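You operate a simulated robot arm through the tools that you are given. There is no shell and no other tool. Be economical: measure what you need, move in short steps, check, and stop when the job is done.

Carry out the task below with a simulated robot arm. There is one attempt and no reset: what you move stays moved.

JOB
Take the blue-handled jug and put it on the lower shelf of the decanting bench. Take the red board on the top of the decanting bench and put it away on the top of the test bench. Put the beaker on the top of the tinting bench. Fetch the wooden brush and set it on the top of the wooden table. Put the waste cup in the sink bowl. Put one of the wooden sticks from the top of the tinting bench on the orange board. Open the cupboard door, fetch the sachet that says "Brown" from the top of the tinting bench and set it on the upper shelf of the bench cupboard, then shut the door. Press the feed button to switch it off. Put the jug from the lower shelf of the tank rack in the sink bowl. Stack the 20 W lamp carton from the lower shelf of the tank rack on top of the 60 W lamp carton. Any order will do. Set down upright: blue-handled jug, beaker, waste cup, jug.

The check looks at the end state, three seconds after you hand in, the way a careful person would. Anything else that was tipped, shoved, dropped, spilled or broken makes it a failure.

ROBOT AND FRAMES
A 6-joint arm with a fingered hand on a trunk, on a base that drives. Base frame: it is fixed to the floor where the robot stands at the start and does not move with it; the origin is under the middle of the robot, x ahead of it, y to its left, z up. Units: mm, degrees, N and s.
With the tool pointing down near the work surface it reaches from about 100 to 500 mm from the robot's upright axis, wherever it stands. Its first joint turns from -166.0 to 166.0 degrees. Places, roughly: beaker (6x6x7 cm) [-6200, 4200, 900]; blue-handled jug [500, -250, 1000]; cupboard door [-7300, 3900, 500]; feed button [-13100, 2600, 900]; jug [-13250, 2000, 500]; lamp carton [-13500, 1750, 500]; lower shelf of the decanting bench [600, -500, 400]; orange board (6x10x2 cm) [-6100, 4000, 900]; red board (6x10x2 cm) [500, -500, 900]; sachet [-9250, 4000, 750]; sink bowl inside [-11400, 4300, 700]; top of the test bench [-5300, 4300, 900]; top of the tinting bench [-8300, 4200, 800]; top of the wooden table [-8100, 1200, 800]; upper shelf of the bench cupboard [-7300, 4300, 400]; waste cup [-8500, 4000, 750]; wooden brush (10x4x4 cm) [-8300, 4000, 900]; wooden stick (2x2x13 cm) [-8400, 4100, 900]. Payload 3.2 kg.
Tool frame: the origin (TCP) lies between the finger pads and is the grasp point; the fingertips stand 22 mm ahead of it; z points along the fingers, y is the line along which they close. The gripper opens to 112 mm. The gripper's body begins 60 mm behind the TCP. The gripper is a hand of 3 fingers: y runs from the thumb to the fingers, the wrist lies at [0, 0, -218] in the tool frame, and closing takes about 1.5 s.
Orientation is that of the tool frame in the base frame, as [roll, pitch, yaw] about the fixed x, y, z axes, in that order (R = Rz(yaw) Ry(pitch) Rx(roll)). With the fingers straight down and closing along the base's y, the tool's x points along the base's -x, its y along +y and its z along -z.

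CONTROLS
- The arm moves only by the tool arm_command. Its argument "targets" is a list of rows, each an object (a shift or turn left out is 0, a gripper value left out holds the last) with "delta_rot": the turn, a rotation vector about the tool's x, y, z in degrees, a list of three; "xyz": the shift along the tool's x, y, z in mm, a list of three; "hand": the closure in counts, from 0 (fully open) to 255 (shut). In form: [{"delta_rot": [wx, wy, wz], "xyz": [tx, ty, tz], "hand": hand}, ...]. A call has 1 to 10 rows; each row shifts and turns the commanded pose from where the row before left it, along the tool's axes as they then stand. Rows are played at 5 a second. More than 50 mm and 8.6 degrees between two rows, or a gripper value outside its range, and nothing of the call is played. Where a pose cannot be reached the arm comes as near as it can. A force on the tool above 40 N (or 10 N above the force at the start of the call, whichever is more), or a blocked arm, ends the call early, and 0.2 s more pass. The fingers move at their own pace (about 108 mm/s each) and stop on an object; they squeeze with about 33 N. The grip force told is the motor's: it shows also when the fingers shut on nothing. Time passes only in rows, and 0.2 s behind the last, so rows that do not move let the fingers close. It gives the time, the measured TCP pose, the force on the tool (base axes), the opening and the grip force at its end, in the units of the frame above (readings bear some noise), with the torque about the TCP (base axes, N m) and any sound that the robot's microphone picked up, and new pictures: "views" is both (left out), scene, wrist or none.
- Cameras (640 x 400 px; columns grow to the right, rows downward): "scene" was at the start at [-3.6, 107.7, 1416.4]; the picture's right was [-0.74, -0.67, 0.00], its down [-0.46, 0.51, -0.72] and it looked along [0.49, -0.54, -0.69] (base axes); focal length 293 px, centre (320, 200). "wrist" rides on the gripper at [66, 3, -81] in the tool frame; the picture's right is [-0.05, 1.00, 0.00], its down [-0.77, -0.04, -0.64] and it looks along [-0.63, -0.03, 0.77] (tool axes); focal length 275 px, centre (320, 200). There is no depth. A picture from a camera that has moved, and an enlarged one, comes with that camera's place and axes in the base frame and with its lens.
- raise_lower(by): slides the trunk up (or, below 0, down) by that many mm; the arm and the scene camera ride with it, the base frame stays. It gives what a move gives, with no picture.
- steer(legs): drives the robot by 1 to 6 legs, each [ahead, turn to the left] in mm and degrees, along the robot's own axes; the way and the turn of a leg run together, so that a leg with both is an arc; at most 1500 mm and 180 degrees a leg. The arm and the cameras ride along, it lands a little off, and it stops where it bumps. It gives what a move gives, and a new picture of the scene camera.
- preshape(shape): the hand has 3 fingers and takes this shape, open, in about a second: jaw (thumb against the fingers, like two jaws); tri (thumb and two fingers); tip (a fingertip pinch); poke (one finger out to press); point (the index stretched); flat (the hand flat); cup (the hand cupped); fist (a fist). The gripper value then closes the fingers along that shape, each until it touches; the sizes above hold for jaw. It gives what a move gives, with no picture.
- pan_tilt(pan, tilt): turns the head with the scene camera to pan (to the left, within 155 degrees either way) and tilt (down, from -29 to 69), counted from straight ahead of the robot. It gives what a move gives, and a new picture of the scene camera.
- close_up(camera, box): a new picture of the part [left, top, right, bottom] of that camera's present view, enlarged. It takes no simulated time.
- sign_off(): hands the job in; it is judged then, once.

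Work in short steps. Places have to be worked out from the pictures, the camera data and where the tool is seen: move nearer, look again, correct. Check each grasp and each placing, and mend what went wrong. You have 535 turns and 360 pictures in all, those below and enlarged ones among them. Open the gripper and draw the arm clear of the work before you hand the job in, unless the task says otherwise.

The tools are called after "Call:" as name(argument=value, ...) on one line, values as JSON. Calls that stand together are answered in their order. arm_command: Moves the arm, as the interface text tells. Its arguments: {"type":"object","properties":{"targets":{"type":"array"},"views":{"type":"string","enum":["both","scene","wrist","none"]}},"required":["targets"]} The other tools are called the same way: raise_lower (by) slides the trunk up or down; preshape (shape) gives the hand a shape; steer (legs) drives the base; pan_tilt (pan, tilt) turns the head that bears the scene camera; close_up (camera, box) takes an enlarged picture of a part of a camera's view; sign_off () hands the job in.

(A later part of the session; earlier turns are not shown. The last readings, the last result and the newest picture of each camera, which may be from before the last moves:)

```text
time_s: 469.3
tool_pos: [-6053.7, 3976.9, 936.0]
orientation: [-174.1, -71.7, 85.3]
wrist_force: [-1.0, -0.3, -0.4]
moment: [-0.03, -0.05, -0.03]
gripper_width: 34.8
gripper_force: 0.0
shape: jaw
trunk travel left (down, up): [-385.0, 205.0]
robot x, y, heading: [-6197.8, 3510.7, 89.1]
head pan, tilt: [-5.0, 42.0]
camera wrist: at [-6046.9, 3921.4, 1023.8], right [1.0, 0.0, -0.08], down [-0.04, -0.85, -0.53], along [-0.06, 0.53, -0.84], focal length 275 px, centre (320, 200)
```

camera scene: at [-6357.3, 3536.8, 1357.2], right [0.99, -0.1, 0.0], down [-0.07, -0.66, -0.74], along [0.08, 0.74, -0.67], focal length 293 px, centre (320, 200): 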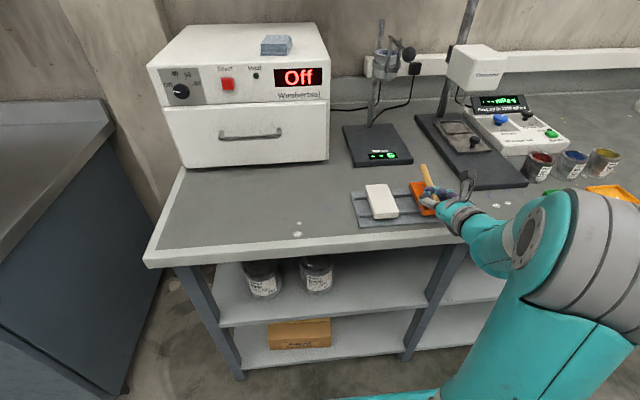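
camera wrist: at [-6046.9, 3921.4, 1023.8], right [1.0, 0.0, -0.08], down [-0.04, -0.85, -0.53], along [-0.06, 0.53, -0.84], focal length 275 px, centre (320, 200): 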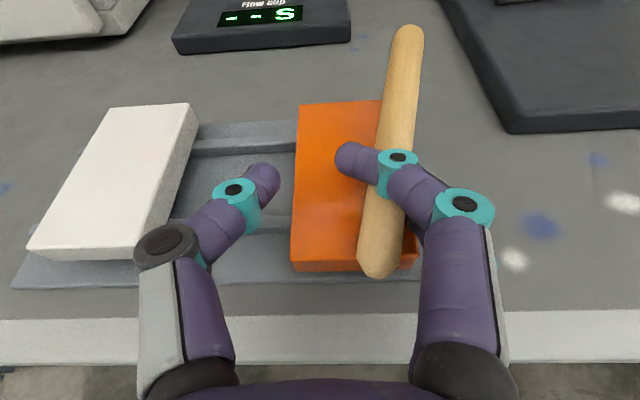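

The stick sits in the groove between the two fingers. I regrip it, raise, and roll the hand 90° so the thumb is below and the groove faces down.

Call:
arm_command(targets=[{"hand": 255}, {}, {}, {}, {}, {"xyz": [28, 0, -9]}, {"xyz": [28, 0, -9]}], views="wrist")

Call:
arm_command(targets=[{"delta_rot": [0, 0, -8.5]}, {"delta_rot": [0, 0, -8.5]}, {"delta_rot": [0, 0, -8.5]}, {"delta_rot": [0, 0, -8.5]}, {"delta_rot": [0, 0, -8.5]}, {"delta_rot": [0, 0, -8.5]}, {"delta_rot": [0, 0, -8.5]}, {"delta_rot": [0, 0, -8.5]}, {"delta_rot": [0, 0, -8.5]}, {"delta_rot": [0, 0, -8.5]}], views="both")

```text
time_s: 470.9
tool_pos: [-6050.8, 3978.0, 996.2]
orientation: [-174.0, -72.0, 85.4]
wrist_force: [-0.6, -0.4, 0.1]
moment: [-0.04, 0.02, 0.03]
gripper_width: 4.0
gripper_force: 32.6
shape: jaw
trunk travel left (down, up): [-385.0, 205.0]
robot x, y, heading: [-6200.7, 3511.7, 89.4]
head pan, tilt: [-5.0, 42.0]
camera wrist: at [-6043.8, 3923.2, 1084.3], right [1.0, 0.0, -0.08], down [-0.04, -0.84, -0.53], along [-0.06, 0.54, -0.84], focal length 275 px, centre (320, 200)
```

wrist: 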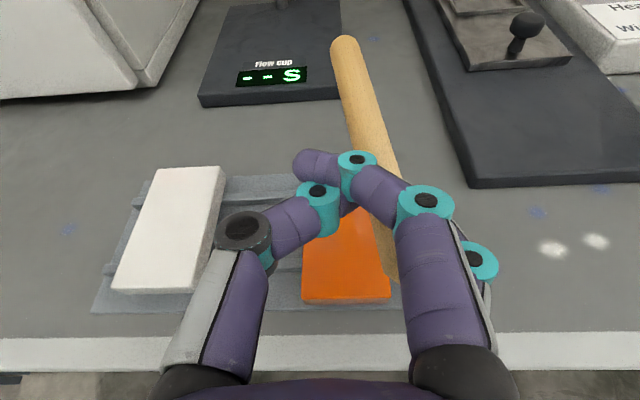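

```text
time_s: 473.1
tool_pos: [-6052.2, 3978.5, 995.2]
orientation: [108.1, -6.5, 179.2]
wrist_force: [1.2, 0.3, 0.7]
moment: [0.0, 0.0, 0.0]
gripper_width: 4.3
gripper_force: 33.8
shape: jaw
trunk travel left (down, up): [-385.0, 205.0]
robot x, y, heading: [-6202.4, 3509.0, 89.5]
head pan, tilt: [-5.0, 42.0]
camera scene: at [-6356.9, 3538.9, 1356.6], right [0.99, -0.1, 0.0], down [-0.07, -0.67, -0.74], along [0.07, 0.74, -0.67], focal length 293 px, centre (320, 200)
camera wrist: at [-6115.0, 3903.4, 1030.2], right [0.16, 0.31, 0.94], down [0.78, -0.62, 0.08], along [0.61, 0.72, -0.34], focal length 275 px, centre (320, 200)
```

scene: 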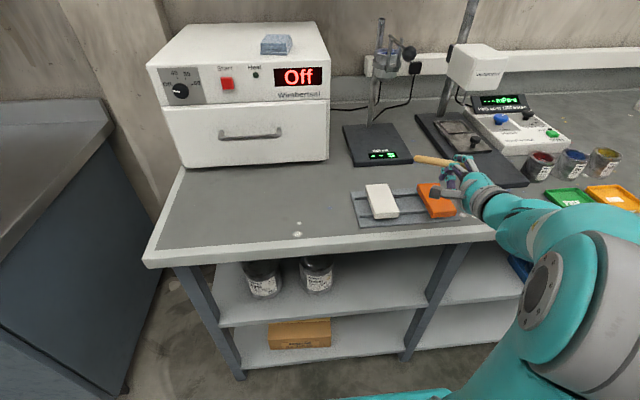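
wrist: 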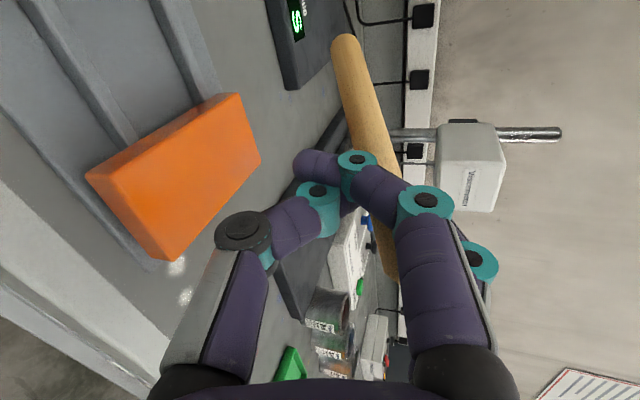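

The stick now points mostly to −x. I rotate the hand ~30° clockwise and level the stick, so it will lie diagonally along the board.

Call:
arm_command(targets=[{"delta_rot": [-0.85, -7.1, 2.3]}, {"delta_rot": [-0.85, -7.1, 2.3]}, {"delta_rot": [-0.85, -7.1, 2.3]}, {"delta_rot": [-0.85, -7.1, 2.3]}, {"delta_rot": [-4.1, 2.4, 5.7]}, {"delta_rot": [-4.1, 2.4, 5.7]}], views="both")

Call:
close_up(camera="scene", box=[340, 120, 520, 240])

```text
time_s: 474.5
tool_pos: [-5987.8, 3944.9, 985.5]
orientation: [99.4, -18.7, 151.2]
wrist_force: [-0.3, 0.2, -0.5]
moment: [-0.02, 0.01, -0.01]
gripper_width: 2.4
gripper_force: 32.8
shape: jaw
out of reach, approached as far as the arm can: row 3, 4
trunk travel left (down, up): [-385.0, 205.0]
robot x, y, heading: [-6202.2, 3509.2, 89.3]
head pan, tilt: [-5.0, 42.0]
camera scene: at [-6356.9, 3539.0, 1356.6], right [0.99, -0.1, 0.0], down [-0.07, -0.67, -0.74], along [0.07, 0.74, -0.67], focal length 293 px, centre (320, 200)
camera wrist: at [-6076.0, 3904.4, 1021.4], right [0.39, -0.03, 0.92], down [0.35, -0.92, -0.18], along [0.85, 0.4, -0.35], focal length 275 px, centre (320, 200)
```

scene: 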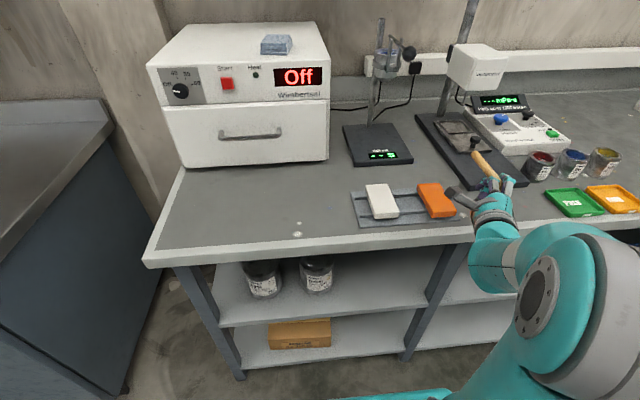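
wrist: 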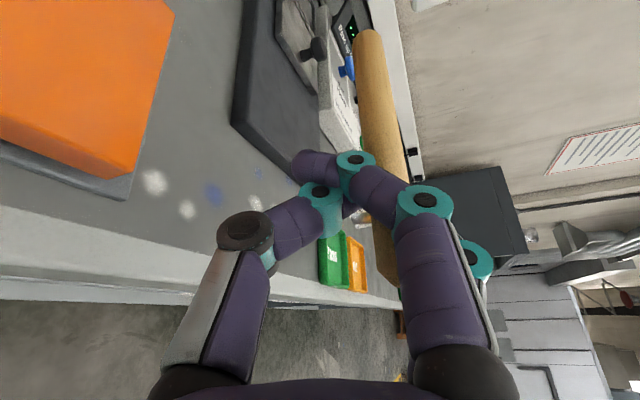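

```text
3.33 times, centred on (430, 180) of scene
camera zoom: at [-6356.9, 3539.0, 1356.6], right [0.99, -0.1, 0.0], down [-0.07, -0.67, -0.74], along [0.07, 0.74, -0.67], focal length 977 px, centre (-47, 267)
```

zoom: 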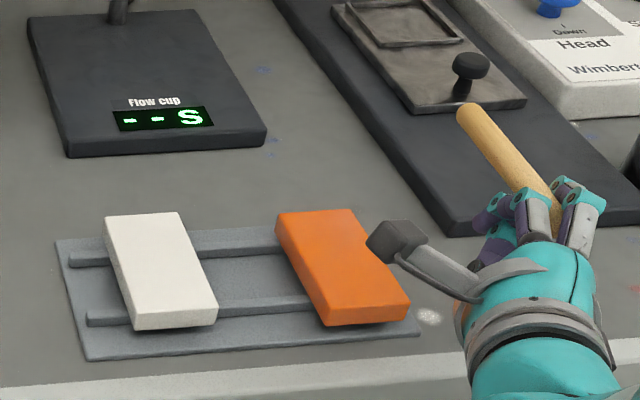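

Triangulating, the stick points along +y, ~14° up. I level it and move over the board centre.

Call:
arm_command(targets=[{"delta_rot": [6.1, -2.5, -2.2]}, {"delta_rot": [6.1, -2.5, -2.2]}, {}], views="none")

```text
time_s: 475.3
tool_pos: [-5987.6, 3944.8, 983.9]
orientation: [112.7, -13.1, 147.6]
wrist_force: [0.2, 0.5, 0.3]
moment: [-0.04, -0.01, -0.02]
gripper_width: 2.3
gripper_force: 33.1
shape: jaw
trunk travel left (down, up): [-385.0, 205.0]
robot x, y, heading: [-6197.6, 3509.0, 89.2]
head pan, tilt: [-5.0, 42.0]
```

Call:
arm_command(targets=[{"xyz": [26.3, -13.2, 11]}, {"xyz": [26.3, -13.2, 11]}, {"xyz": [26.3, -13.2, 11]}, {}], views="both")

Call:
close_up(camera="scene", box=[340, 120, 520, 240])

```text
time_s: 476.3
tool_pos: [-5988.0, 3955.5, 973.6]
orientation: [112.8, -13.2, 147.9]
wrist_force: [0.4, -0.9, 0.1]
moment: [0.0, 0.02, 0.01]
gripper_width: 2.2
gripper_force: 32.5
shape: jaw
out of reach, approached as far as the arm can: row 1, 2, 3
trunk travel left (down, up): [-385.0, 205.0]
robot x, y, heading: [-6202.9, 3509.7, 89.2]
head pan, tilt: [-5.0, 42.0]
camera scene: at [-6356.9, 3538.9, 1356.6], right [0.99, -0.1, 0.0], down [-0.07, -0.67, -0.74], along [0.07, 0.74, -0.67], focal length 293 px, centre (320, 200)
camera wrist: at [-6075.6, 3925.0, 1022.8], right [0.42, 0.19, 0.89], down [0.36, -0.93, 0.03], along [0.83, 0.3, -0.46], focal length 275 px, centre (320, 200)
```

scene: 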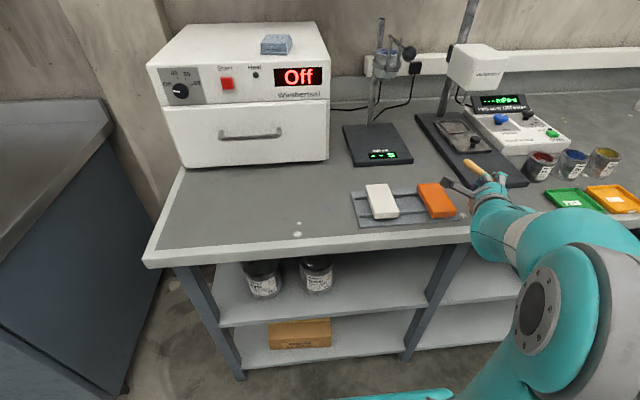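
wrist: 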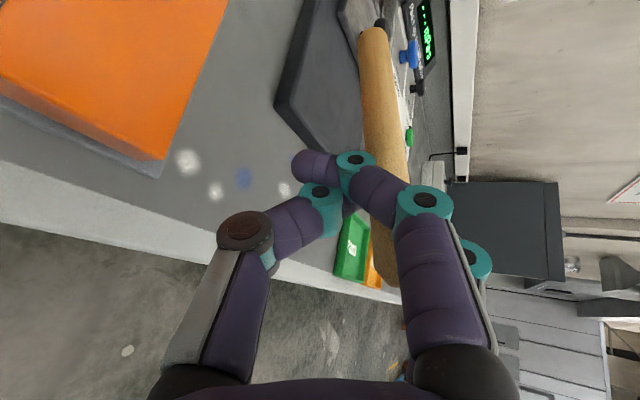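

```text
3.33 times, centred on (430, 180) of scene
camera zoom: at [-6356.9, 3538.9, 1356.6], right [0.99, -0.1, 0.0], down [-0.07, -0.67, -0.74], along [0.07, 0.74, -0.67], focal length 977 px, centre (-47, 267)
```

zoom: 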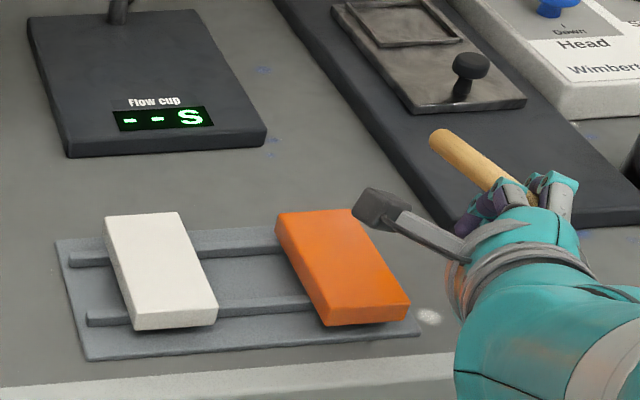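

The stick is level and along +y now, but the arm can't move left, so the base makes the sideways move.

Call:
steer(legs=[[-160, 0], [0, 90], [63, 0], [0, -90], [205, 0]])

Call:
close_up(camera="scene", box=[340, 120, 560, 260])

```text
time_s: 487.1
tool_pos: [-6044.5, 3994.0, 974.7]
orientation: [112.8, -13.2, 147.4]
wrist_force: [-0.7, 0.1, 0.6]
moment: [0.01, 0.01, 0.04]
gripper_width: 2.3
gripper_force: 32.9
shape: jaw
trunk travel left (down, up): [-385.0, 205.0]
robot x, y, heading: [-6257.7, 3550.4, 88.9]
head pan, tilt: [-5.0, 42.0]
camera scene: at [-6416.7, 3581.0, 1356.6], right [0.99, -0.11, 0.0], down [-0.07, -0.67, -0.74], along [0.08, 0.74, -0.67], focal length 293 px, centre (320, 200)
```

scene: 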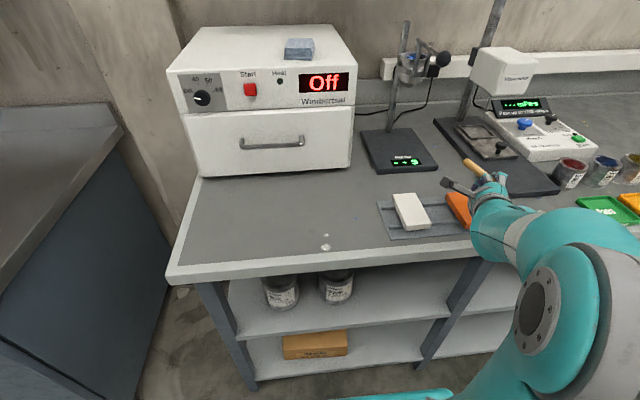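

```text
2.86 times, centred on (450, 190) of scene
camera zoom: at [-6416.7, 3581.0, 1356.6], right [0.99, -0.11, 0.0], down [-0.07, -0.67, -0.74], along [0.08, 0.74, -0.67], focal length 837 px, centre (-51, 229)
```

zoom: 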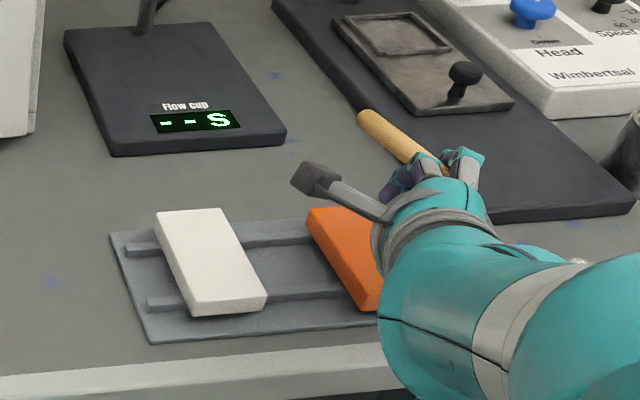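

Stick centre is over the board. I lower in small steps to contact.

Call:
arm_command(targets=[{"xyz": [-5, -19.8, 8.3]}, {"xyz": [-3, -11.9, 5]}, {"xyz": [-1.4, -5.4, 2.3]}, {"xyz": [-1.4, -5.4, 2.3]}, {"xyz": [-0.9, -3.6, 1.5]}, {"xyz": [-0.9, -3.6, 1.5]}, {"xyz": [-0.9, -3.6, 1.5]}], views="wrist")

```text
time_s: 488.5
tool_pos: [-6043.7, 3994.6, 928.5]
orientation: [111.4, -13.6, 147.6]
wrist_force: [-3.2, -6.6, 24.9]
moment: [-0.52, 0.39, 0.07]
gripper_width: 3.3
gripper_force: 33.1
shape: jaw
trunk travel left (down, up): [-385.0, 205.0]
robot x, y, heading: [-6262.3, 3549.8, 88.6]
head pan, tilt: [-5.0, 42.0]
stopped in row 6: the force on the tool passed its limit at 43 N (the readings are from after the stop); the commanded pose is now the measured one
camera wrist: at [-6132.0, 3962.9, 976.4], right [0.42, 0.17, 0.89], down [0.35, -0.94, 0.01], along [0.84, 0.31, -0.45], focal length 275 px, centre (320, 200)
```

wrist: 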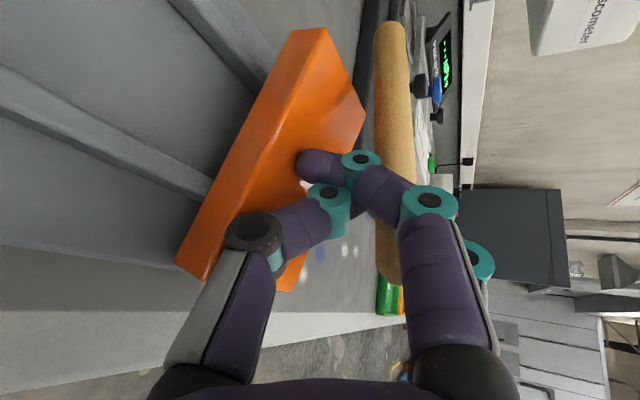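

Call:
arm_command(targets=[{"xyz": [2.3, 9, -3.8]}, {"hand": 215}, {"xyz": [0.7, 2.7, -1.1]}, {"hand": 190}, {}, {}], views="both")

Call:
close_up(camera="scene", box=[340, 120, 560, 260])

```text
time_s: 489.9
tool_pos: [-6044.0, 3993.9, 941.3]
orientation: [111.7, -13.6, 147.7]
wrist_force: [2.6, -5.9, 32.9]
moment: [-0.83, 0.58, 0.18]
gripper_width: 23.8
gripper_force: 0.2
shape: jaw
trunk travel left (down, up): [-385.0, 205.0]
robot x, y, heading: [-6257.9, 3546.1, 88.8]
head pan, tilt: [-5.0, 42.0]
camera scene: at [-6417.5, 3577.2, 1356.8], right [0.99, -0.11, 0.0], down [-0.07, -0.66, -0.75], along [0.08, 0.74, -0.67], focal length 293 px, centre (320, 200)
camera wrist: at [-6131.8, 3962.4, 988.6], right [0.42, 0.17, 0.89], down [0.35, -0.94, 0.02], along [0.84, 0.31, -0.45], focal length 275 px, centre (320, 200)
```

scene: 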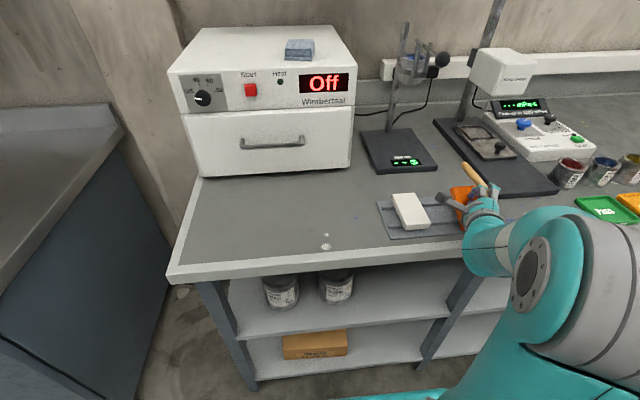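
wrist: 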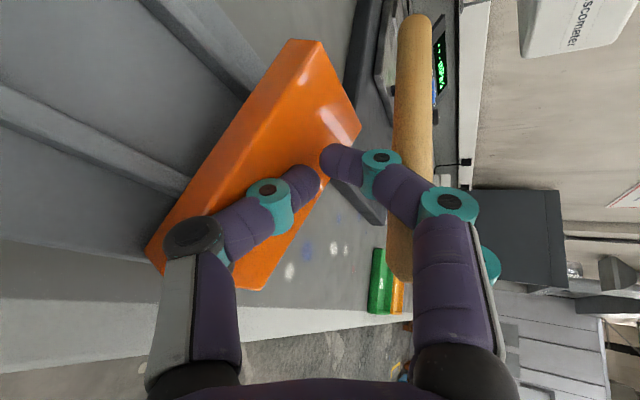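

```text
2.86 times, centred on (450, 190) of scene
camera zoom: at [-6417.5, 3577.2, 1356.8], right [0.99, -0.11, 0.0], down [-0.07, -0.66, -0.75], along [0.08, 0.74, -0.67], focal length 837 px, centre (-51, 229)
```

zoom: 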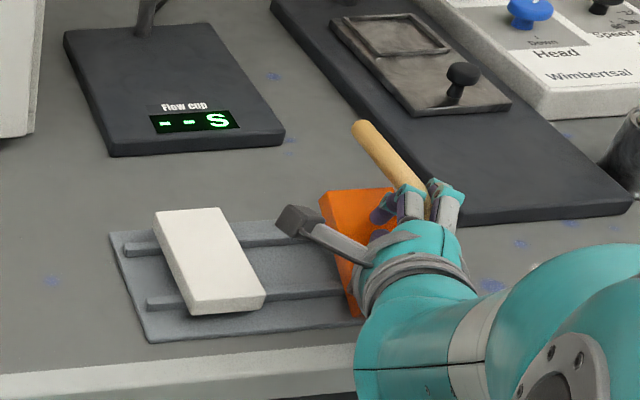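

The stick is wedged between the two fingers. Changing the hand shape should spread them and drop it onto the board just below. I ease up slightly and try "tri".

Call:
arm_command(targets=[{"xyz": [1.4, 5.4, -2.3]}], views="none")

Call:
preshape(shape="tri")

Call:
arm_command(targets=[{}], views="both")

Call:
close_up(camera="scene", box=[340, 120, 560, 260])

```text
time_s: 490.3
tool_pos: [-6045.6, 3993.3, 944.5]
orientation: [112.1, -13.4, 147.8]
wrist_force: [1.7, -1.3, 11.6]
moment: [-0.18, 0.16, 0.03]
gripper_width: 26.7
gripper_force: 0.1
shape: jaw
trunk travel left (down, up): [-385.0, 205.0]
robot x, y, heading: [-6259.0, 3551.5, 88.5]
head pan, tilt: [-5.0, 42.0]
```

```text
time_s: 491.2
tool_pos: [-6045.1, 3996.3, 949.0]
orientation: [111.3, -13.6, 147.8]
wrist_force: [0.0, 7.6, 42.1]
moment: [0.18, 0.39, -0.09]
gripper_width: 108.4
gripper_force: 0.1
shape: tri
trunk travel left (down, up): [-385.0, 205.0]
robot x, y, heading: [-6258.5, 3551.0, 88.6]
head pan, tilt: [-5.0, 42.0]
```

```text
time_s: 491.6
tool_pos: [-6044.6, 3997.1, 949.6]
orientation: [111.4, -13.6, 147.8]
wrist_force: [-0.7, 8.3, 44.7]
moment: [0.18, 0.43, -0.06]
gripper_width: 108.4
gripper_force: 0.1
shape: tri
trunk travel left (down, up): [-385.0, 205.0]
robot x, y, heading: [-6260.6, 3549.9, 88.5]
head pan, tilt: [-5.0, 42.0]
camera scene: at [-6418.6, 3578.3, 1356.5], right [0.99, -0.11, 0.0], down [-0.07, -0.66, -0.74], along [0.08, 0.74, -0.67], focal length 293 px, centre (320, 200)
camera wrist: at [-6132.4, 3964.2, 996.1], right [0.42, 0.17, 0.89], down [0.35, -0.94, 0.01], along [0.84, 0.31, -0.45], focal length 275 px, centre (320, 200)
```

scene: 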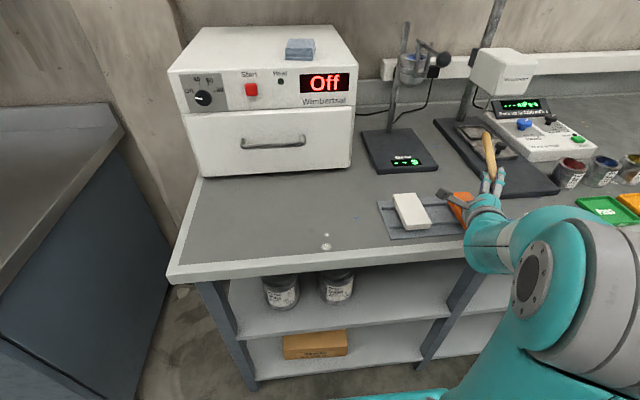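
wrist: 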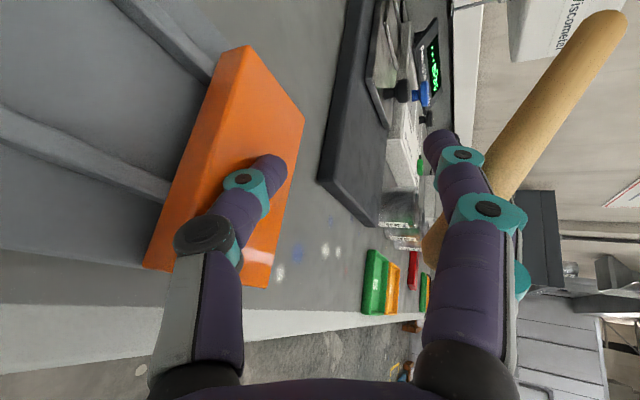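

```text
2.86 times, centred on (450, 190) of scene
camera zoom: at [-6418.6, 3578.3, 1356.5], right [0.99, -0.11, 0.0], down [-0.07, -0.66, -0.74], along [0.08, 0.74, -0.67], focal length 837 px, centre (-51, 229)
```

zoom: 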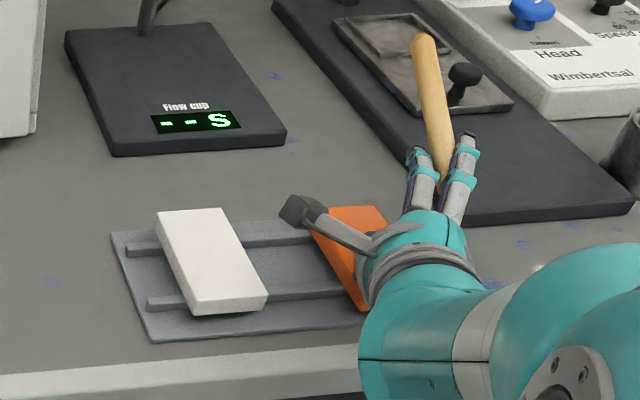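

The stick still sticks between the two fingers. I raise off the board, then try the "point" shape, which curls one finger away from the other.

Call:
arm_command(targets=[{"xyz": [5, 20, -8.5], "hand": 190}, {"xyz": [1, 4, -1.5]}, {}, {}, {}], views="wrist")

```text
time_s: 492.8
tool_pos: [-6044.8, 3994.6, 970.2]
orientation: [112.2, -13.5, 147.5]
wrist_force: [-0.2, -1.1, 0.0]
moment: [0.01, -0.03, 0.02]
gripper_width: 34.5
gripper_force: 0.1
shape: tri
trunk travel left (down, up): [-385.0, 205.0]
robot x, y, heading: [-6259.5, 3549.4, 88.7]
head pan, tilt: [-5.0, 42.0]
camera wrist: at [-6131.4, 3964.6, 1018.4], right [0.42, 0.18, 0.89], down [0.35, -0.94, 0.02], along [0.84, 0.3, -0.46], focal length 275 px, centre (320, 200)
```

wrist: 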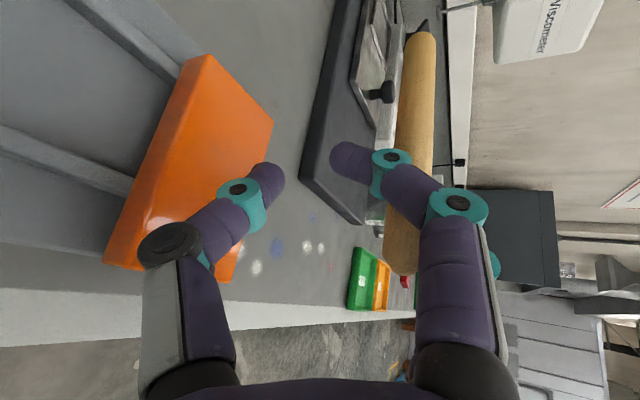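

Call:
arm_command(targets=[{"xyz": [-4.5, -18, 7.5]}, {"xyz": [-2.7, -10.8, 4.5]}], views="none")

Call:
preshape(shape="point")

Call:
arm_command(targets=[{}], views="both")

Call:
close_up(camera="scene", box=[340, 120, 560, 260])

```text
time_s: 493.4
tool_pos: [-6043.5, 3992.7, 943.2]
orientation: [111.4, -13.6, 147.6]
wrist_force: [-6.0, -16.9, 26.8]
moment: [-0.95, 0.67, 0.19]
gripper_width: 30.8
gripper_force: 0.0
shape: tri
trunk travel left (down, up): [-385.0, 205.0]
robot x, y, heading: [-6258.0, 3551.2, 88.9]
head pan, tilt: [-5.0, 42.0]
```

```text
time_s: 494.3
tool_pos: [-6045.0, 3995.7, 942.6]
orientation: [111.7, -13.6, 147.6]
wrist_force: [-2.4, 2.6, 27.7]
moment: [0.27, 0.42, 0.01]
gripper_width: 0.0
gripper_force: 0.2
shape: point
trunk travel left (down, up): [-385.0, 205.0]
robot x, y, heading: [-6260.4, 3550.5, 88.4]
head pan, tilt: [-5.0, 42.0]
```

```text
time_s: 494.7
tool_pos: [-6045.2, 3993.3, 941.6]
orientation: [111.8, -13.5, 147.5]
wrist_force: [-2.8, 3.6, 30.0]
moment: [0.31, 0.47, -0.01]
gripper_width: 0.0
gripper_force: 0.0
shape: point
trunk travel left (down, up): [-385.0, 205.0]
robot x, y, heading: [-6263.5, 3552.0, 88.6]
head pan, tilt: [-5.0, 42.0]
camera scene: at [-6418.2, 3578.8, 1356.6], right [0.99, -0.11, 0.0], down [-0.07, -0.66, -0.74], along [0.08, 0.74, -0.67], focal length 293 px, centre (320, 200)
camera wrist: at [-6132.0, 3963.4, 988.7], right [0.42, 0.17, 0.89], down [0.35, -0.94, 0.02], along [0.84, 0.3, -0.45], focal length 275 px, centre (320, 200)
```

scene: 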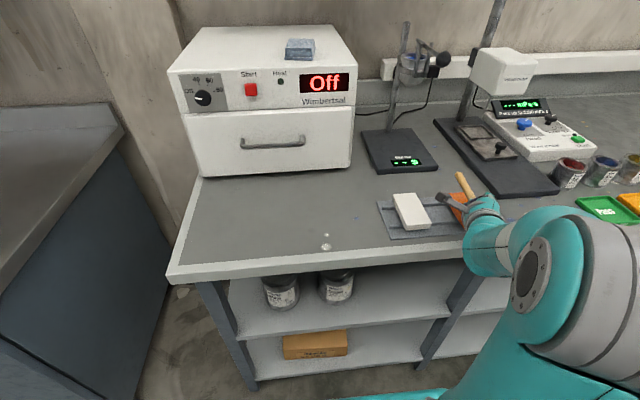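
wrist: 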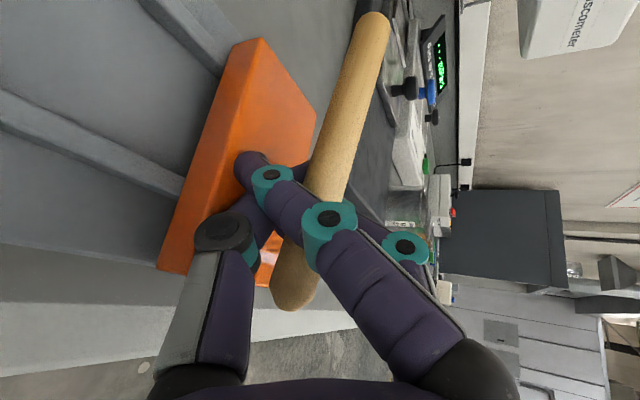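

```text
2.86 times, centred on (450, 190) of scene
camera zoom: at [-6418.2, 3578.8, 1356.6], right [0.99, -0.11, 0.0], down [-0.07, -0.66, -0.74], along [0.08, 0.74, -0.67], focal length 837 px, centre (-51, 229)
```

zoom: 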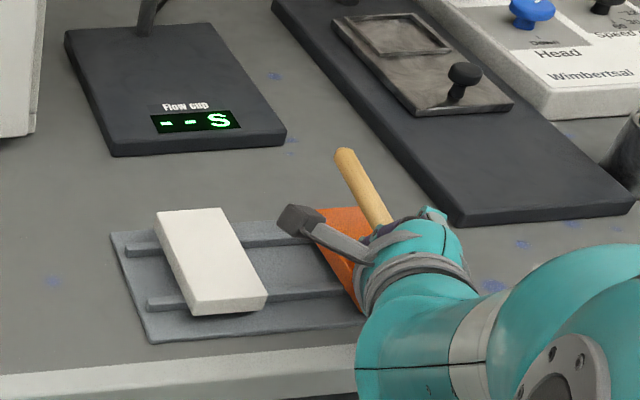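

The stick came down close to the board. I raise the hand a little to see whether it stays.

Call:
arm_command(targets=[{"xyz": [2.3, 9, -3.8]}, {"xyz": [2.3, 9, -3.8]}, {}], views="wrist")

Call:
close_up(camera="scene", box=[400, 140, 540, 250])

```text
time_s: 495.5
tool_pos: [-6045.0, 3995.2, 958.6]
orientation: [112.2, -13.4, 147.6]
wrist_force: [0.2, 0.5, 0.2]
moment: [0.0, -0.02, -0.02]
gripper_width: 105.6
gripper_force: 0.0
shape: point
trunk travel left (down, up): [-385.0, 205.0]
robot x, y, heading: [-6261.9, 3549.6, 88.5]
head pan, tilt: [-5.0, 42.0]
camera wrist: at [-6131.6, 3964.6, 1005.9], right [0.42, 0.18, 0.89], down [0.35, -0.94, 0.02], along [0.84, 0.3, -0.46], focal length 275 px, centre (320, 200)
```

wrist: 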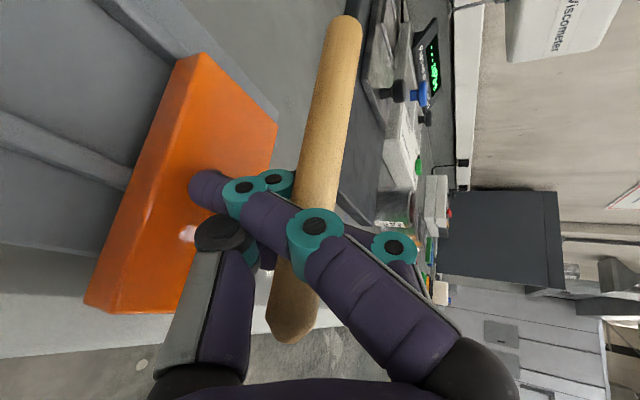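

```text
3.64 times, centred on (470, 195) of scene
camera zoom: at [-6416.7, 3580.7, 1356.5], right [0.99, -0.11, 0.0], down [-0.07, -0.67, -0.74], along [0.08, 0.74, -0.67], focal length 1066 px, centre (-226, 218)
```

zoom: 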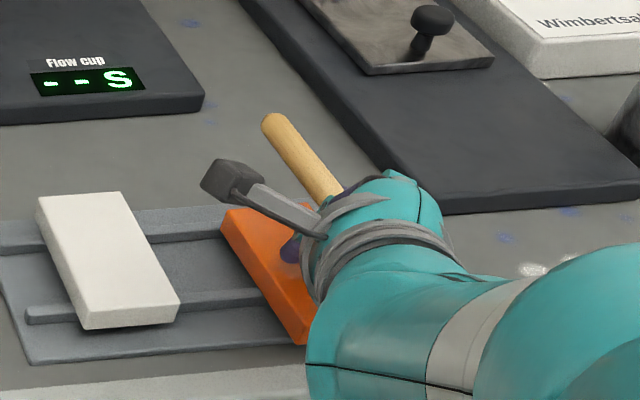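

Call:
preshape(shape="poke")

Call:
arm_command(targets=[{}], views="wrist")

```text
time_s: 496.4
tool_pos: [-6045.1, 3994.9, 959.0]
orientation: [112.1, -13.5, 147.8]
wrist_force: [0.3, -0.7, -0.9]
moment: [0.02, -0.01, 0.02]
gripper_width: 0.0
gripper_force: 0.1
shape: poke
trunk travel left (down, up): [-385.0, 205.0]
robot x, y, heading: [-6260.1, 3548.7, 88.6]
head pan, tilt: [-5.0, 42.0]
```

```text
time_s: 496.8
tool_pos: [-6045.1, 3995.4, 958.1]
orientation: [112.1, -13.5, 147.7]
wrist_force: [0.5, 1.0, 0.4]
moment: [0.01, -0.02, 0.0]
gripper_width: 0.0
gripper_force: 0.1
shape: poke
trunk travel left (down, up): [-385.0, 205.0]
robot x, y, heading: [-6260.3, 3550.2, 88.7]
head pan, tilt: [-5.0, 42.0]
camera wrist: at [-6131.6, 3964.9, 1006.5], right [0.42, 0.18, 0.89], down [0.35, -0.94, 0.02], along [0.84, 0.3, -0.46], focal length 275 px, centre (320, 200)
```

wrist: 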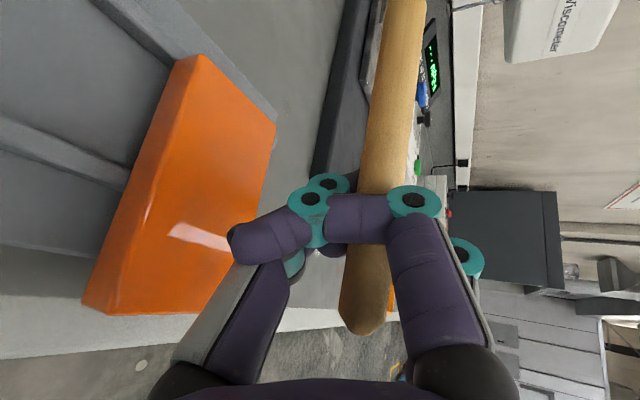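

Call:
preshape(shape="fist")

Call:
arm_command(targets=[{}], views="wrist")

```text
time_s: 497.7
tool_pos: [-6046.3, 3994.9, 957.4]
orientation: [112.1, -13.5, 147.8]
wrist_force: [0.1, -0.3, 0.8]
moment: [0.0, 0.01, -0.02]
gripper_width: 0.0
gripper_force: 0.0
shape: fist
trunk travel left (down, up): [-385.0, 205.0]
robot x, y, heading: [-6258.4, 3559.0, 88.9]
head pan, tilt: [-5.0, 42.0]
```

```text
time_s: 498.1
tool_pos: [-6044.9, 3996.0, 958.8]
orientation: [112.1, -13.5, 147.7]
wrist_force: [-0.1, -1.0, -0.4]
moment: [0.01, -0.01, 0.02]
gripper_width: 0.0
gripper_force: 0.0
shape: fist
trunk travel left (down, up): [-385.0, 205.0]
robot x, y, heading: [-6259.3, 3550.8, 88.9]
head pan, tilt: [-5.0, 42.0]
camera wrist: at [-6131.6, 3964.9, 1006.5], right [0.42, 0.18, 0.89], down [0.35, -0.94, 0.02], along [0.84, 0.3, -0.46], focal length 275 px, centre (320, 200)
```

wrist: 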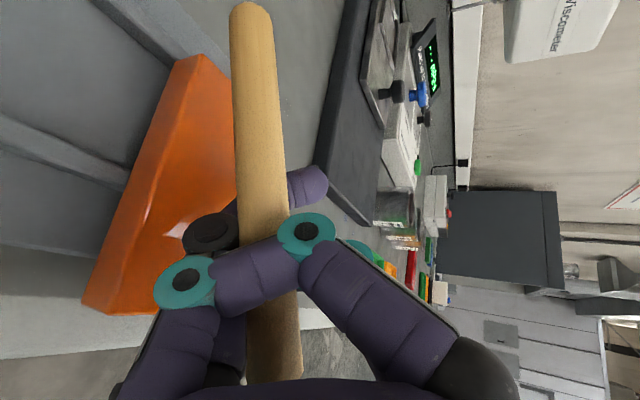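

Now the thumb is above the stick: opening should push it down out of the gap. I lower as far as contact allows, then open to "flat".

Call:
arm_command(targets=[{"xyz": [-1.8, -7.2, 3]}, {"xyz": [-1.8, -7.2, 3]}, {"xyz": [-1.1, -4.5, 1.9]}, {}], views="wrist")

```text
time_s: 499.1
tool_pos: [-6045.2, 3994.8, 940.6]
orientation: [111.6, -13.6, 147.7]
wrist_force: [-2.3, -6.4, 24.4]
moment: [-0.43, 0.62, 0.12]
gripper_width: 0.1
gripper_force: 0.0
shape: fist
trunk travel left (down, up): [-385.0, 205.0]
robot x, y, heading: [-6255.6, 3553.9, 88.9]
head pan, tilt: [-5.0, 42.0]
camera wrist: at [-6132.5, 3962.6, 988.5], right [0.42, 0.17, 0.89], down [0.35, -0.94, 0.01], along [0.84, 0.31, -0.45], focal length 275 px, centre (320, 200)
```

wrist: 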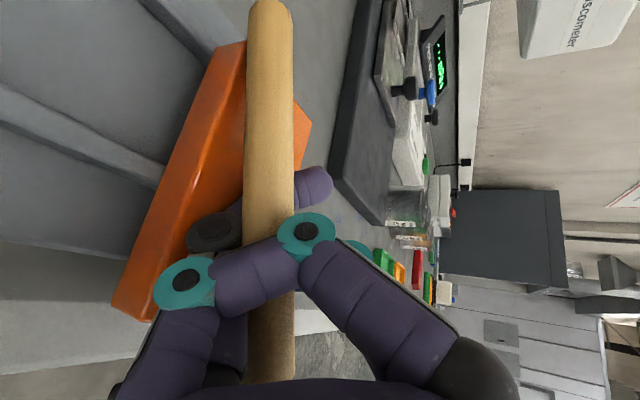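

Call:
arm_command(targets=[{"xyz": [0.9, 3.6, -1.5]}], views="none")

Call:
preshape(shape="jaw")

Call:
arm_command(targets=[{"xyz": [3, 12, -5]}, {}], views="both")

```text
time_s: 499.5
tool_pos: [-6044.7, 3993.8, 941.8]
orientation: [112.0, -13.4, 147.7]
wrist_force: [-0.5, -1.7, 10.4]
moment: [-0.14, 0.29, 0.01]
gripper_width: 0.0
gripper_force: 0.1
shape: fist
trunk travel left (down, up): [-385.0, 205.0]
robot x, y, heading: [-6259.7, 3551.3, 88.5]
head pan, tilt: [-5.0, 42.0]
```

```text
time_s: 500.4
tool_pos: [-6046.8, 3991.9, 944.9]
orientation: [111.6, -13.5, 147.7]
wrist_force: [-6.2, -16.2, 34.8]
moment: [-1.03, 0.52, -0.01]
gripper_width: 0.2
gripper_force: 0.0
shape: jaw
trunk travel left (down, up): [-385.0, 205.0]
robot x, y, heading: [-6259.1, 3554.3, 88.9]
head pan, tilt: [-5.0, 42.0]
```

```text
time_s: 501.0
tool_pos: [-6044.7, 3995.9, 954.1]
orientation: [112.3, -13.3, 147.5]
wrist_force: [0.1, 1.2, -0.5]
moment: [-0.03, -0.01, -0.01]
gripper_width: 0.2
gripper_force: 0.1
shape: jaw
trunk travel left (down, up): [-385.0, 205.0]
robot x, y, heading: [-6257.1, 3552.0, 88.7]
head pan, tilt: [-5.0, 42.0]
camera scene: at [-6416.6, 3581.1, 1356.4], right [0.99, -0.11, 0.0], down [-0.07, -0.67, -0.74], along [0.08, 0.74, -0.67], focal length 293 px, centre (320, 200)
camera wrist: at [-6131.5, 3964.5, 1002.3], right [0.42, 0.18, 0.89], down [0.35, -0.94, 0.02], along [0.84, 0.3, -0.46], focal length 275 px, centre (320, 200)
```

scene: 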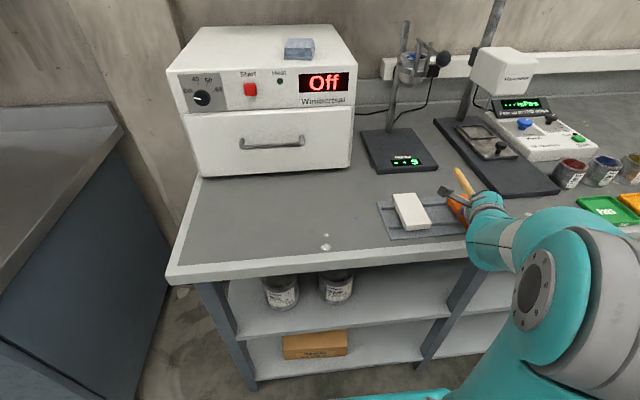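
wrist: 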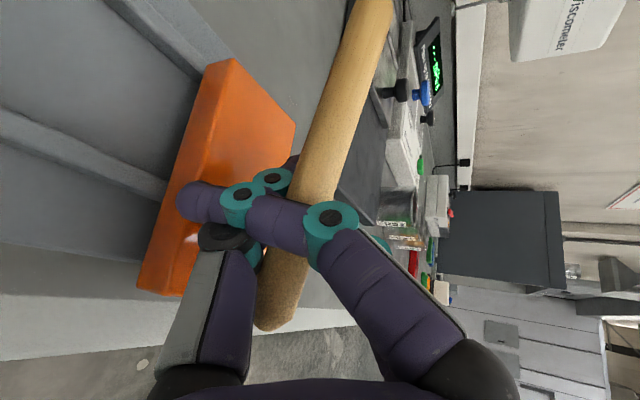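

Call:
arm_command(targets=[{"hand": 0}, {}, {}, {}, {}], views="wrist")

```text
time_s: 502.2
tool_pos: [-6045.0, 3995.8, 956.0]
orientation: [112.1, -13.5, 147.5]
wrist_force: [0.0, 0.6, -0.2]
moment: [0.0, -0.02, 0.03]
gripper_width: 0.0
gripper_force: 0.0
shape: jaw
trunk travel left (down, up): [-385.0, 205.0]
robot x, y, heading: [-6258.4, 3552.1, 88.8]
head pan, tilt: [-5.0, 42.0]
camera wrist: at [-6131.5, 3964.2, 1003.3], right [0.42, 0.18, 0.89], down [0.35, -0.94, 0.02], along [0.84, 0.3, -0.46], focal length 275 px, centre (320, 200)
```

wrist: 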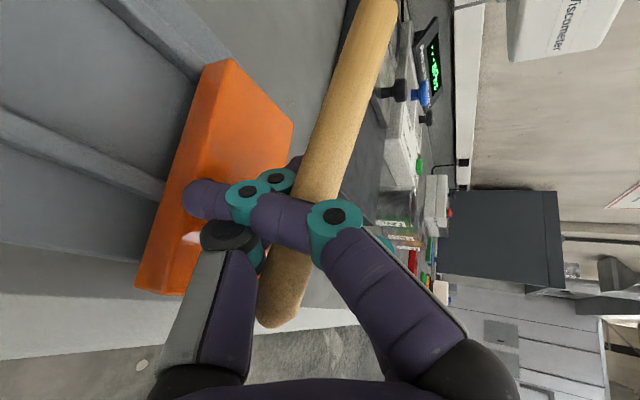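

Call:
preshape(shape="flat")

Call:
arm_command(targets=[{}, {}, {}], views="wrist")

```text
time_s: 503.1
tool_pos: [-6043.9, 3996.2, 956.4]
orientation: [112.1, -13.4, 147.6]
wrist_force: [-0.6, -0.1, -0.2]
moment: [-0.01, 0.01, 0.0]
gripper_width: 0.1
gripper_force: 0.0
shape: flat
trunk travel left (down, up): [-385.0, 205.0]
robot x, y, heading: [-6261.1, 3549.1, 88.5]
head pan, tilt: [-5.0, 42.0]
```

```text
time_s: 503.9
tool_pos: [-6044.3, 3995.7, 956.4]
orientation: [112.1, -13.4, 147.6]
wrist_force: [0.4, 0.9, -0.2]
moment: [0.02, -0.03, 0.01]
gripper_width: 0.1
gripper_force: 0.0
shape: flat
trunk travel left (down, up): [-385.0, 205.0]
robot x, y, heading: [-6261.9, 3550.3, 88.7]
head pan, tilt: [-5.0, 42.0]
camera wrist: at [-6131.5, 3964.2, 1003.3], right [0.42, 0.18, 0.89], down [0.35, -0.94, 0.02], along [0.84, 0.3, -0.46], focal length 275 px, centre (320, 200)
```

wrist: 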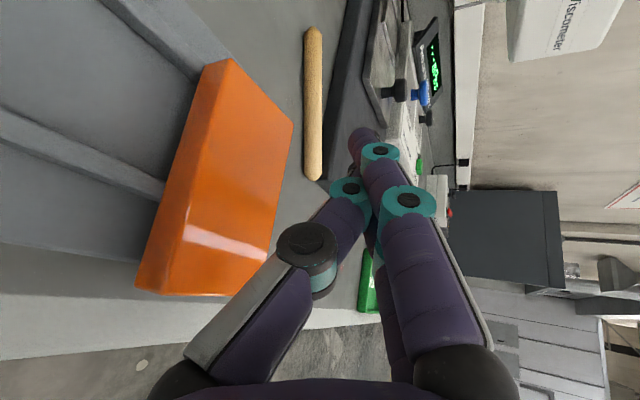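

The stick dropped and lies on the bench beside the board. I'll pick it up again crosswise with the tool down (no wedging that way). First I raise and reset the hand.

Call:
arm_command(targets=[{"xyz": [9, 36, -15]}, {"xyz": [9, 36, -15]}], views="none")

Call:
preshape(shape="jaw")

Call:
steer(legs=[[-200, 0]])

Call:
arm_command(targets=[{"delta_rot": [0, 0, 8.5]}, {"delta_rot": [0, 0, 8.5]}, {"delta_rot": [0, 0, 8.5]}, {"delta_rot": [0, 0, 8.5]}, {"delta_rot": [0, 0, 8.5]}, {"delta_rot": [0, 0, 8.5]}, {"delta_rot": [0, 0, 8.5]}, {"delta_rot": [0, 0, 8.5]}, {"delta_rot": [0, 0, 8.5]}], views="none")

```text
time_s: 504.5
tool_pos: [-6046.1, 3994.4, 1034.8]
orientation: [112.1, -13.3, 147.5]
wrist_force: [-0.1, 0.6, 0.1]
moment: [-0.02, 0.0, -0.01]
gripper_width: 0.3
gripper_force: 0.0
shape: flat
trunk travel left (down, up): [-385.0, 205.0]
robot x, y, heading: [-6258.8, 3548.9, 88.6]
head pan, tilt: [-5.0, 42.0]
```

```text
time_s: 505.4
tool_pos: [-6044.5, 3994.1, 1034.6]
orientation: [112.1, -13.3, 147.6]
wrist_force: [0.0, -0.8, -0.7]
moment: [0.01, 0.03, -0.01]
gripper_width: 111.9
gripper_force: 0.0
shape: jaw
trunk travel left (down, up): [-385.0, 205.0]
robot x, y, heading: [-6259.4, 3549.6, 88.5]
head pan, tilt: [-5.0, 42.0]
```

```text
time_s: 506.9
tool_pos: [-6050.4, 3797.9, 1034.5]
orientation: [112.1, -13.5, 147.8]
wrist_force: [0.3, 0.3, 1.3]
moment: [0.02, -0.04, -0.01]
gripper_width: 112.1
gripper_force: 0.0
shape: jaw
trunk travel left (down, up): [-385.0, 205.0]
robot x, y, heading: [-6263.6, 3352.4, 89.1]
head pan, tilt: [-5.0, 42.0]
camera scene: at [-6420.8, 3382.4, 1356.6], right [0.99, -0.1, 0.0], down [-0.07, -0.67, -0.74], along [0.08, 0.74, -0.67], focal length 293 px, centre (320, 200)
```

scene: 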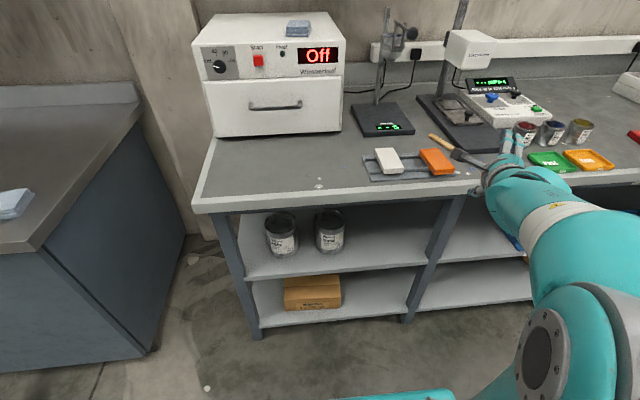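

```text
time_s: 508.9
tool_pos: [-6049.8, 3797.4, 1034.4]
orientation: [-177.3, -68.5, 60.2]
wrist_force: [-0.2, 0.2, 0.9]
moment: [-0.02, 0.0, -0.03]
gripper_width: 112.1
gripper_force: 0.0
shape: jaw
trunk travel left (down, up): [-385.0, 205.0]
robot x, y, heading: [-6263.5, 3356.6, 89.0]
head pan, tilt: [-5.0, 42.0]
```

Call:
arm_command(targets=[{"delta_rot": [0, -8.5, 0]}, {"delta_rot": [0, -8.5, 0]}, {"delta_rot": [0, -8.5, 0]}, {"delta_rot": [0, -8.5, 0]}, {"delta_rot": [0, -8.5, 0]}, {"delta_rot": [0, -8.5, 0]}, {"delta_rot": [0, -8.5, 0]}, {"delta_rot": [0, -8.5, 0]}], views="none")

Call:
raise_lower(by=170)

Call:
steer(legs=[[0, -89], [190, 0], [0, 90]])

Call:
arm_command(targets=[{"delta_rot": [0, 0, -8.5]}, {"delta_rot": [0, 0, -8.5]}, {"delta_rot": [0, 0, -8.5]}, {"delta_rot": [0, 0, -8.5]}, {"delta_rot": [0, 0, -8.5]}, {"delta_rot": [0, 0, -8.5]}], views="none")

```text
time_s: 510.8
tool_pos: [-6066.4, 3809.0, 1042.1]
orientation: [-177.1, -21.3, 66.6]
wrist_force: [0.4, 0.0, -0.4]
moment: [0.0, -0.04, -0.02]
gripper_width: 111.8
gripper_force: 0.1
shape: jaw
out of reach, approached as far as the arm can: row 1, 2, 3
trunk travel left (down, up): [-385.0, 205.0]
robot x, y, heading: [-6264.0, 3351.4, 88.8]
head pan, tilt: [-5.0, 42.0]
```

```text
time_s: 512.7
tool_pos: [-6066.9, 3810.3, 1210.8]
orientation: [-176.9, -21.3, 66.5]
wrist_force: [0.6, 0.5, -0.2]
moment: [0.03, 0.0, -0.02]
gripper_width: 112.0
gripper_force: 0.0
shape: jaw
trunk travel left (down, up): [-555.0, 35.0]
robot x, y, heading: [-6266.2, 3354.0, 89.2]
head pan, tilt: [-5.0, 42.0]
```

```text
time_s: 521.8
tool_pos: [-5887.9, 3815.5, 1211.0]
orientation: [-176.9, -21.3, 67.8]
wrist_force: [-0.3, 0.3, 1.2]
moment: [0.05, 0.02, 0.03]
gripper_width: 112.3
gripper_force: 0.0
shape: jaw
trunk travel left (down, up): [-555.0, 35.0]
robot x, y, heading: [-6078.9, 3355.4, 90.2]
head pan, tilt: [-5.0, 42.0]
camera scene: at [-6233.8, 3381.0, 1526.6], right [1.0, -0.08, 0.0], down [-0.06, -0.67, -0.74], along [0.06, 0.74, -0.67], focal length 293 px, centre (320, 200)
```

scene: 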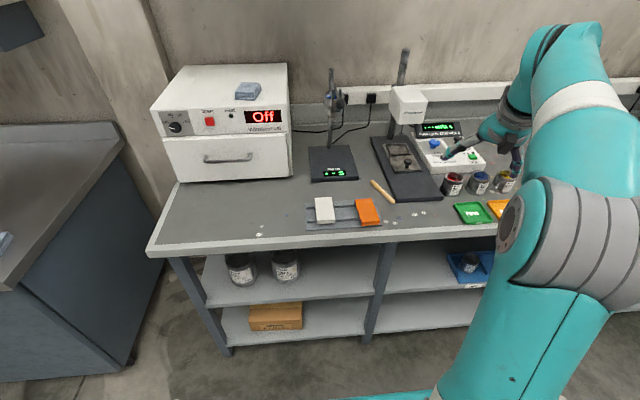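

```text
time_s: 523.2
tool_pos: [-5889.3, 3816.8, 1212.9]
orientation: [164.9, -15.5, 121.5]
wrist_force: [0.4, 0.0, 0.9]
moment: [0.02, 0.06, 0.0]
gripper_width: 112.3
gripper_force: 0.0
shape: jaw
trunk travel left (down, up): [-555.0, 35.0]
robot x, y, heading: [-6078.1, 3353.8, 90.3]
head pan, tilt: [-5.0, 42.0]
```

Call:
arm_command(targets=[{"delta_rot": [5, -5.2, 0]}, {"delta_rot": [5, -5.2, 0]}, {"delta_rot": [5, -5.2, 0]}, {"xyz": [0, 0, 45]}, {"xyz": [0, 0, 45]}], views="none")

Call:
close_up(camera="scene", box=[290, 110, 470, 250])

```text
time_s: 524.4
tool_pos: [-5892.9, 3809.5, 1116.5]
orientation: [-179.7, -0.1, 119.3]
wrist_force: [0.4, 0.1, -0.5]
moment: [0.01, 0.02, -0.01]
gripper_width: 112.1
gripper_force: 0.0
shape: jaw
out of reach, approached as far as the arm can: row 3
trunk travel left (down, up): [-555.0, 35.0]
robot x, y, heading: [-6076.6, 3353.7, 90.3]
head pan, tilt: [-5.0, 42.0]
```

```text
2.86 times, centred on (380, 180) of scene
camera zoom: at [-6233.8, 3380.8, 1526.6], right [1.0, -0.08, 0.0], down [-0.06, -0.67, -0.74], along [0.06, 0.74, -0.67], focal length 837 px, centre (149, 257)
```

zoom: 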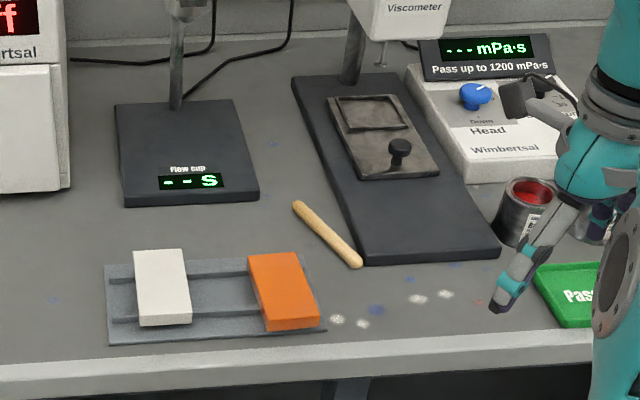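

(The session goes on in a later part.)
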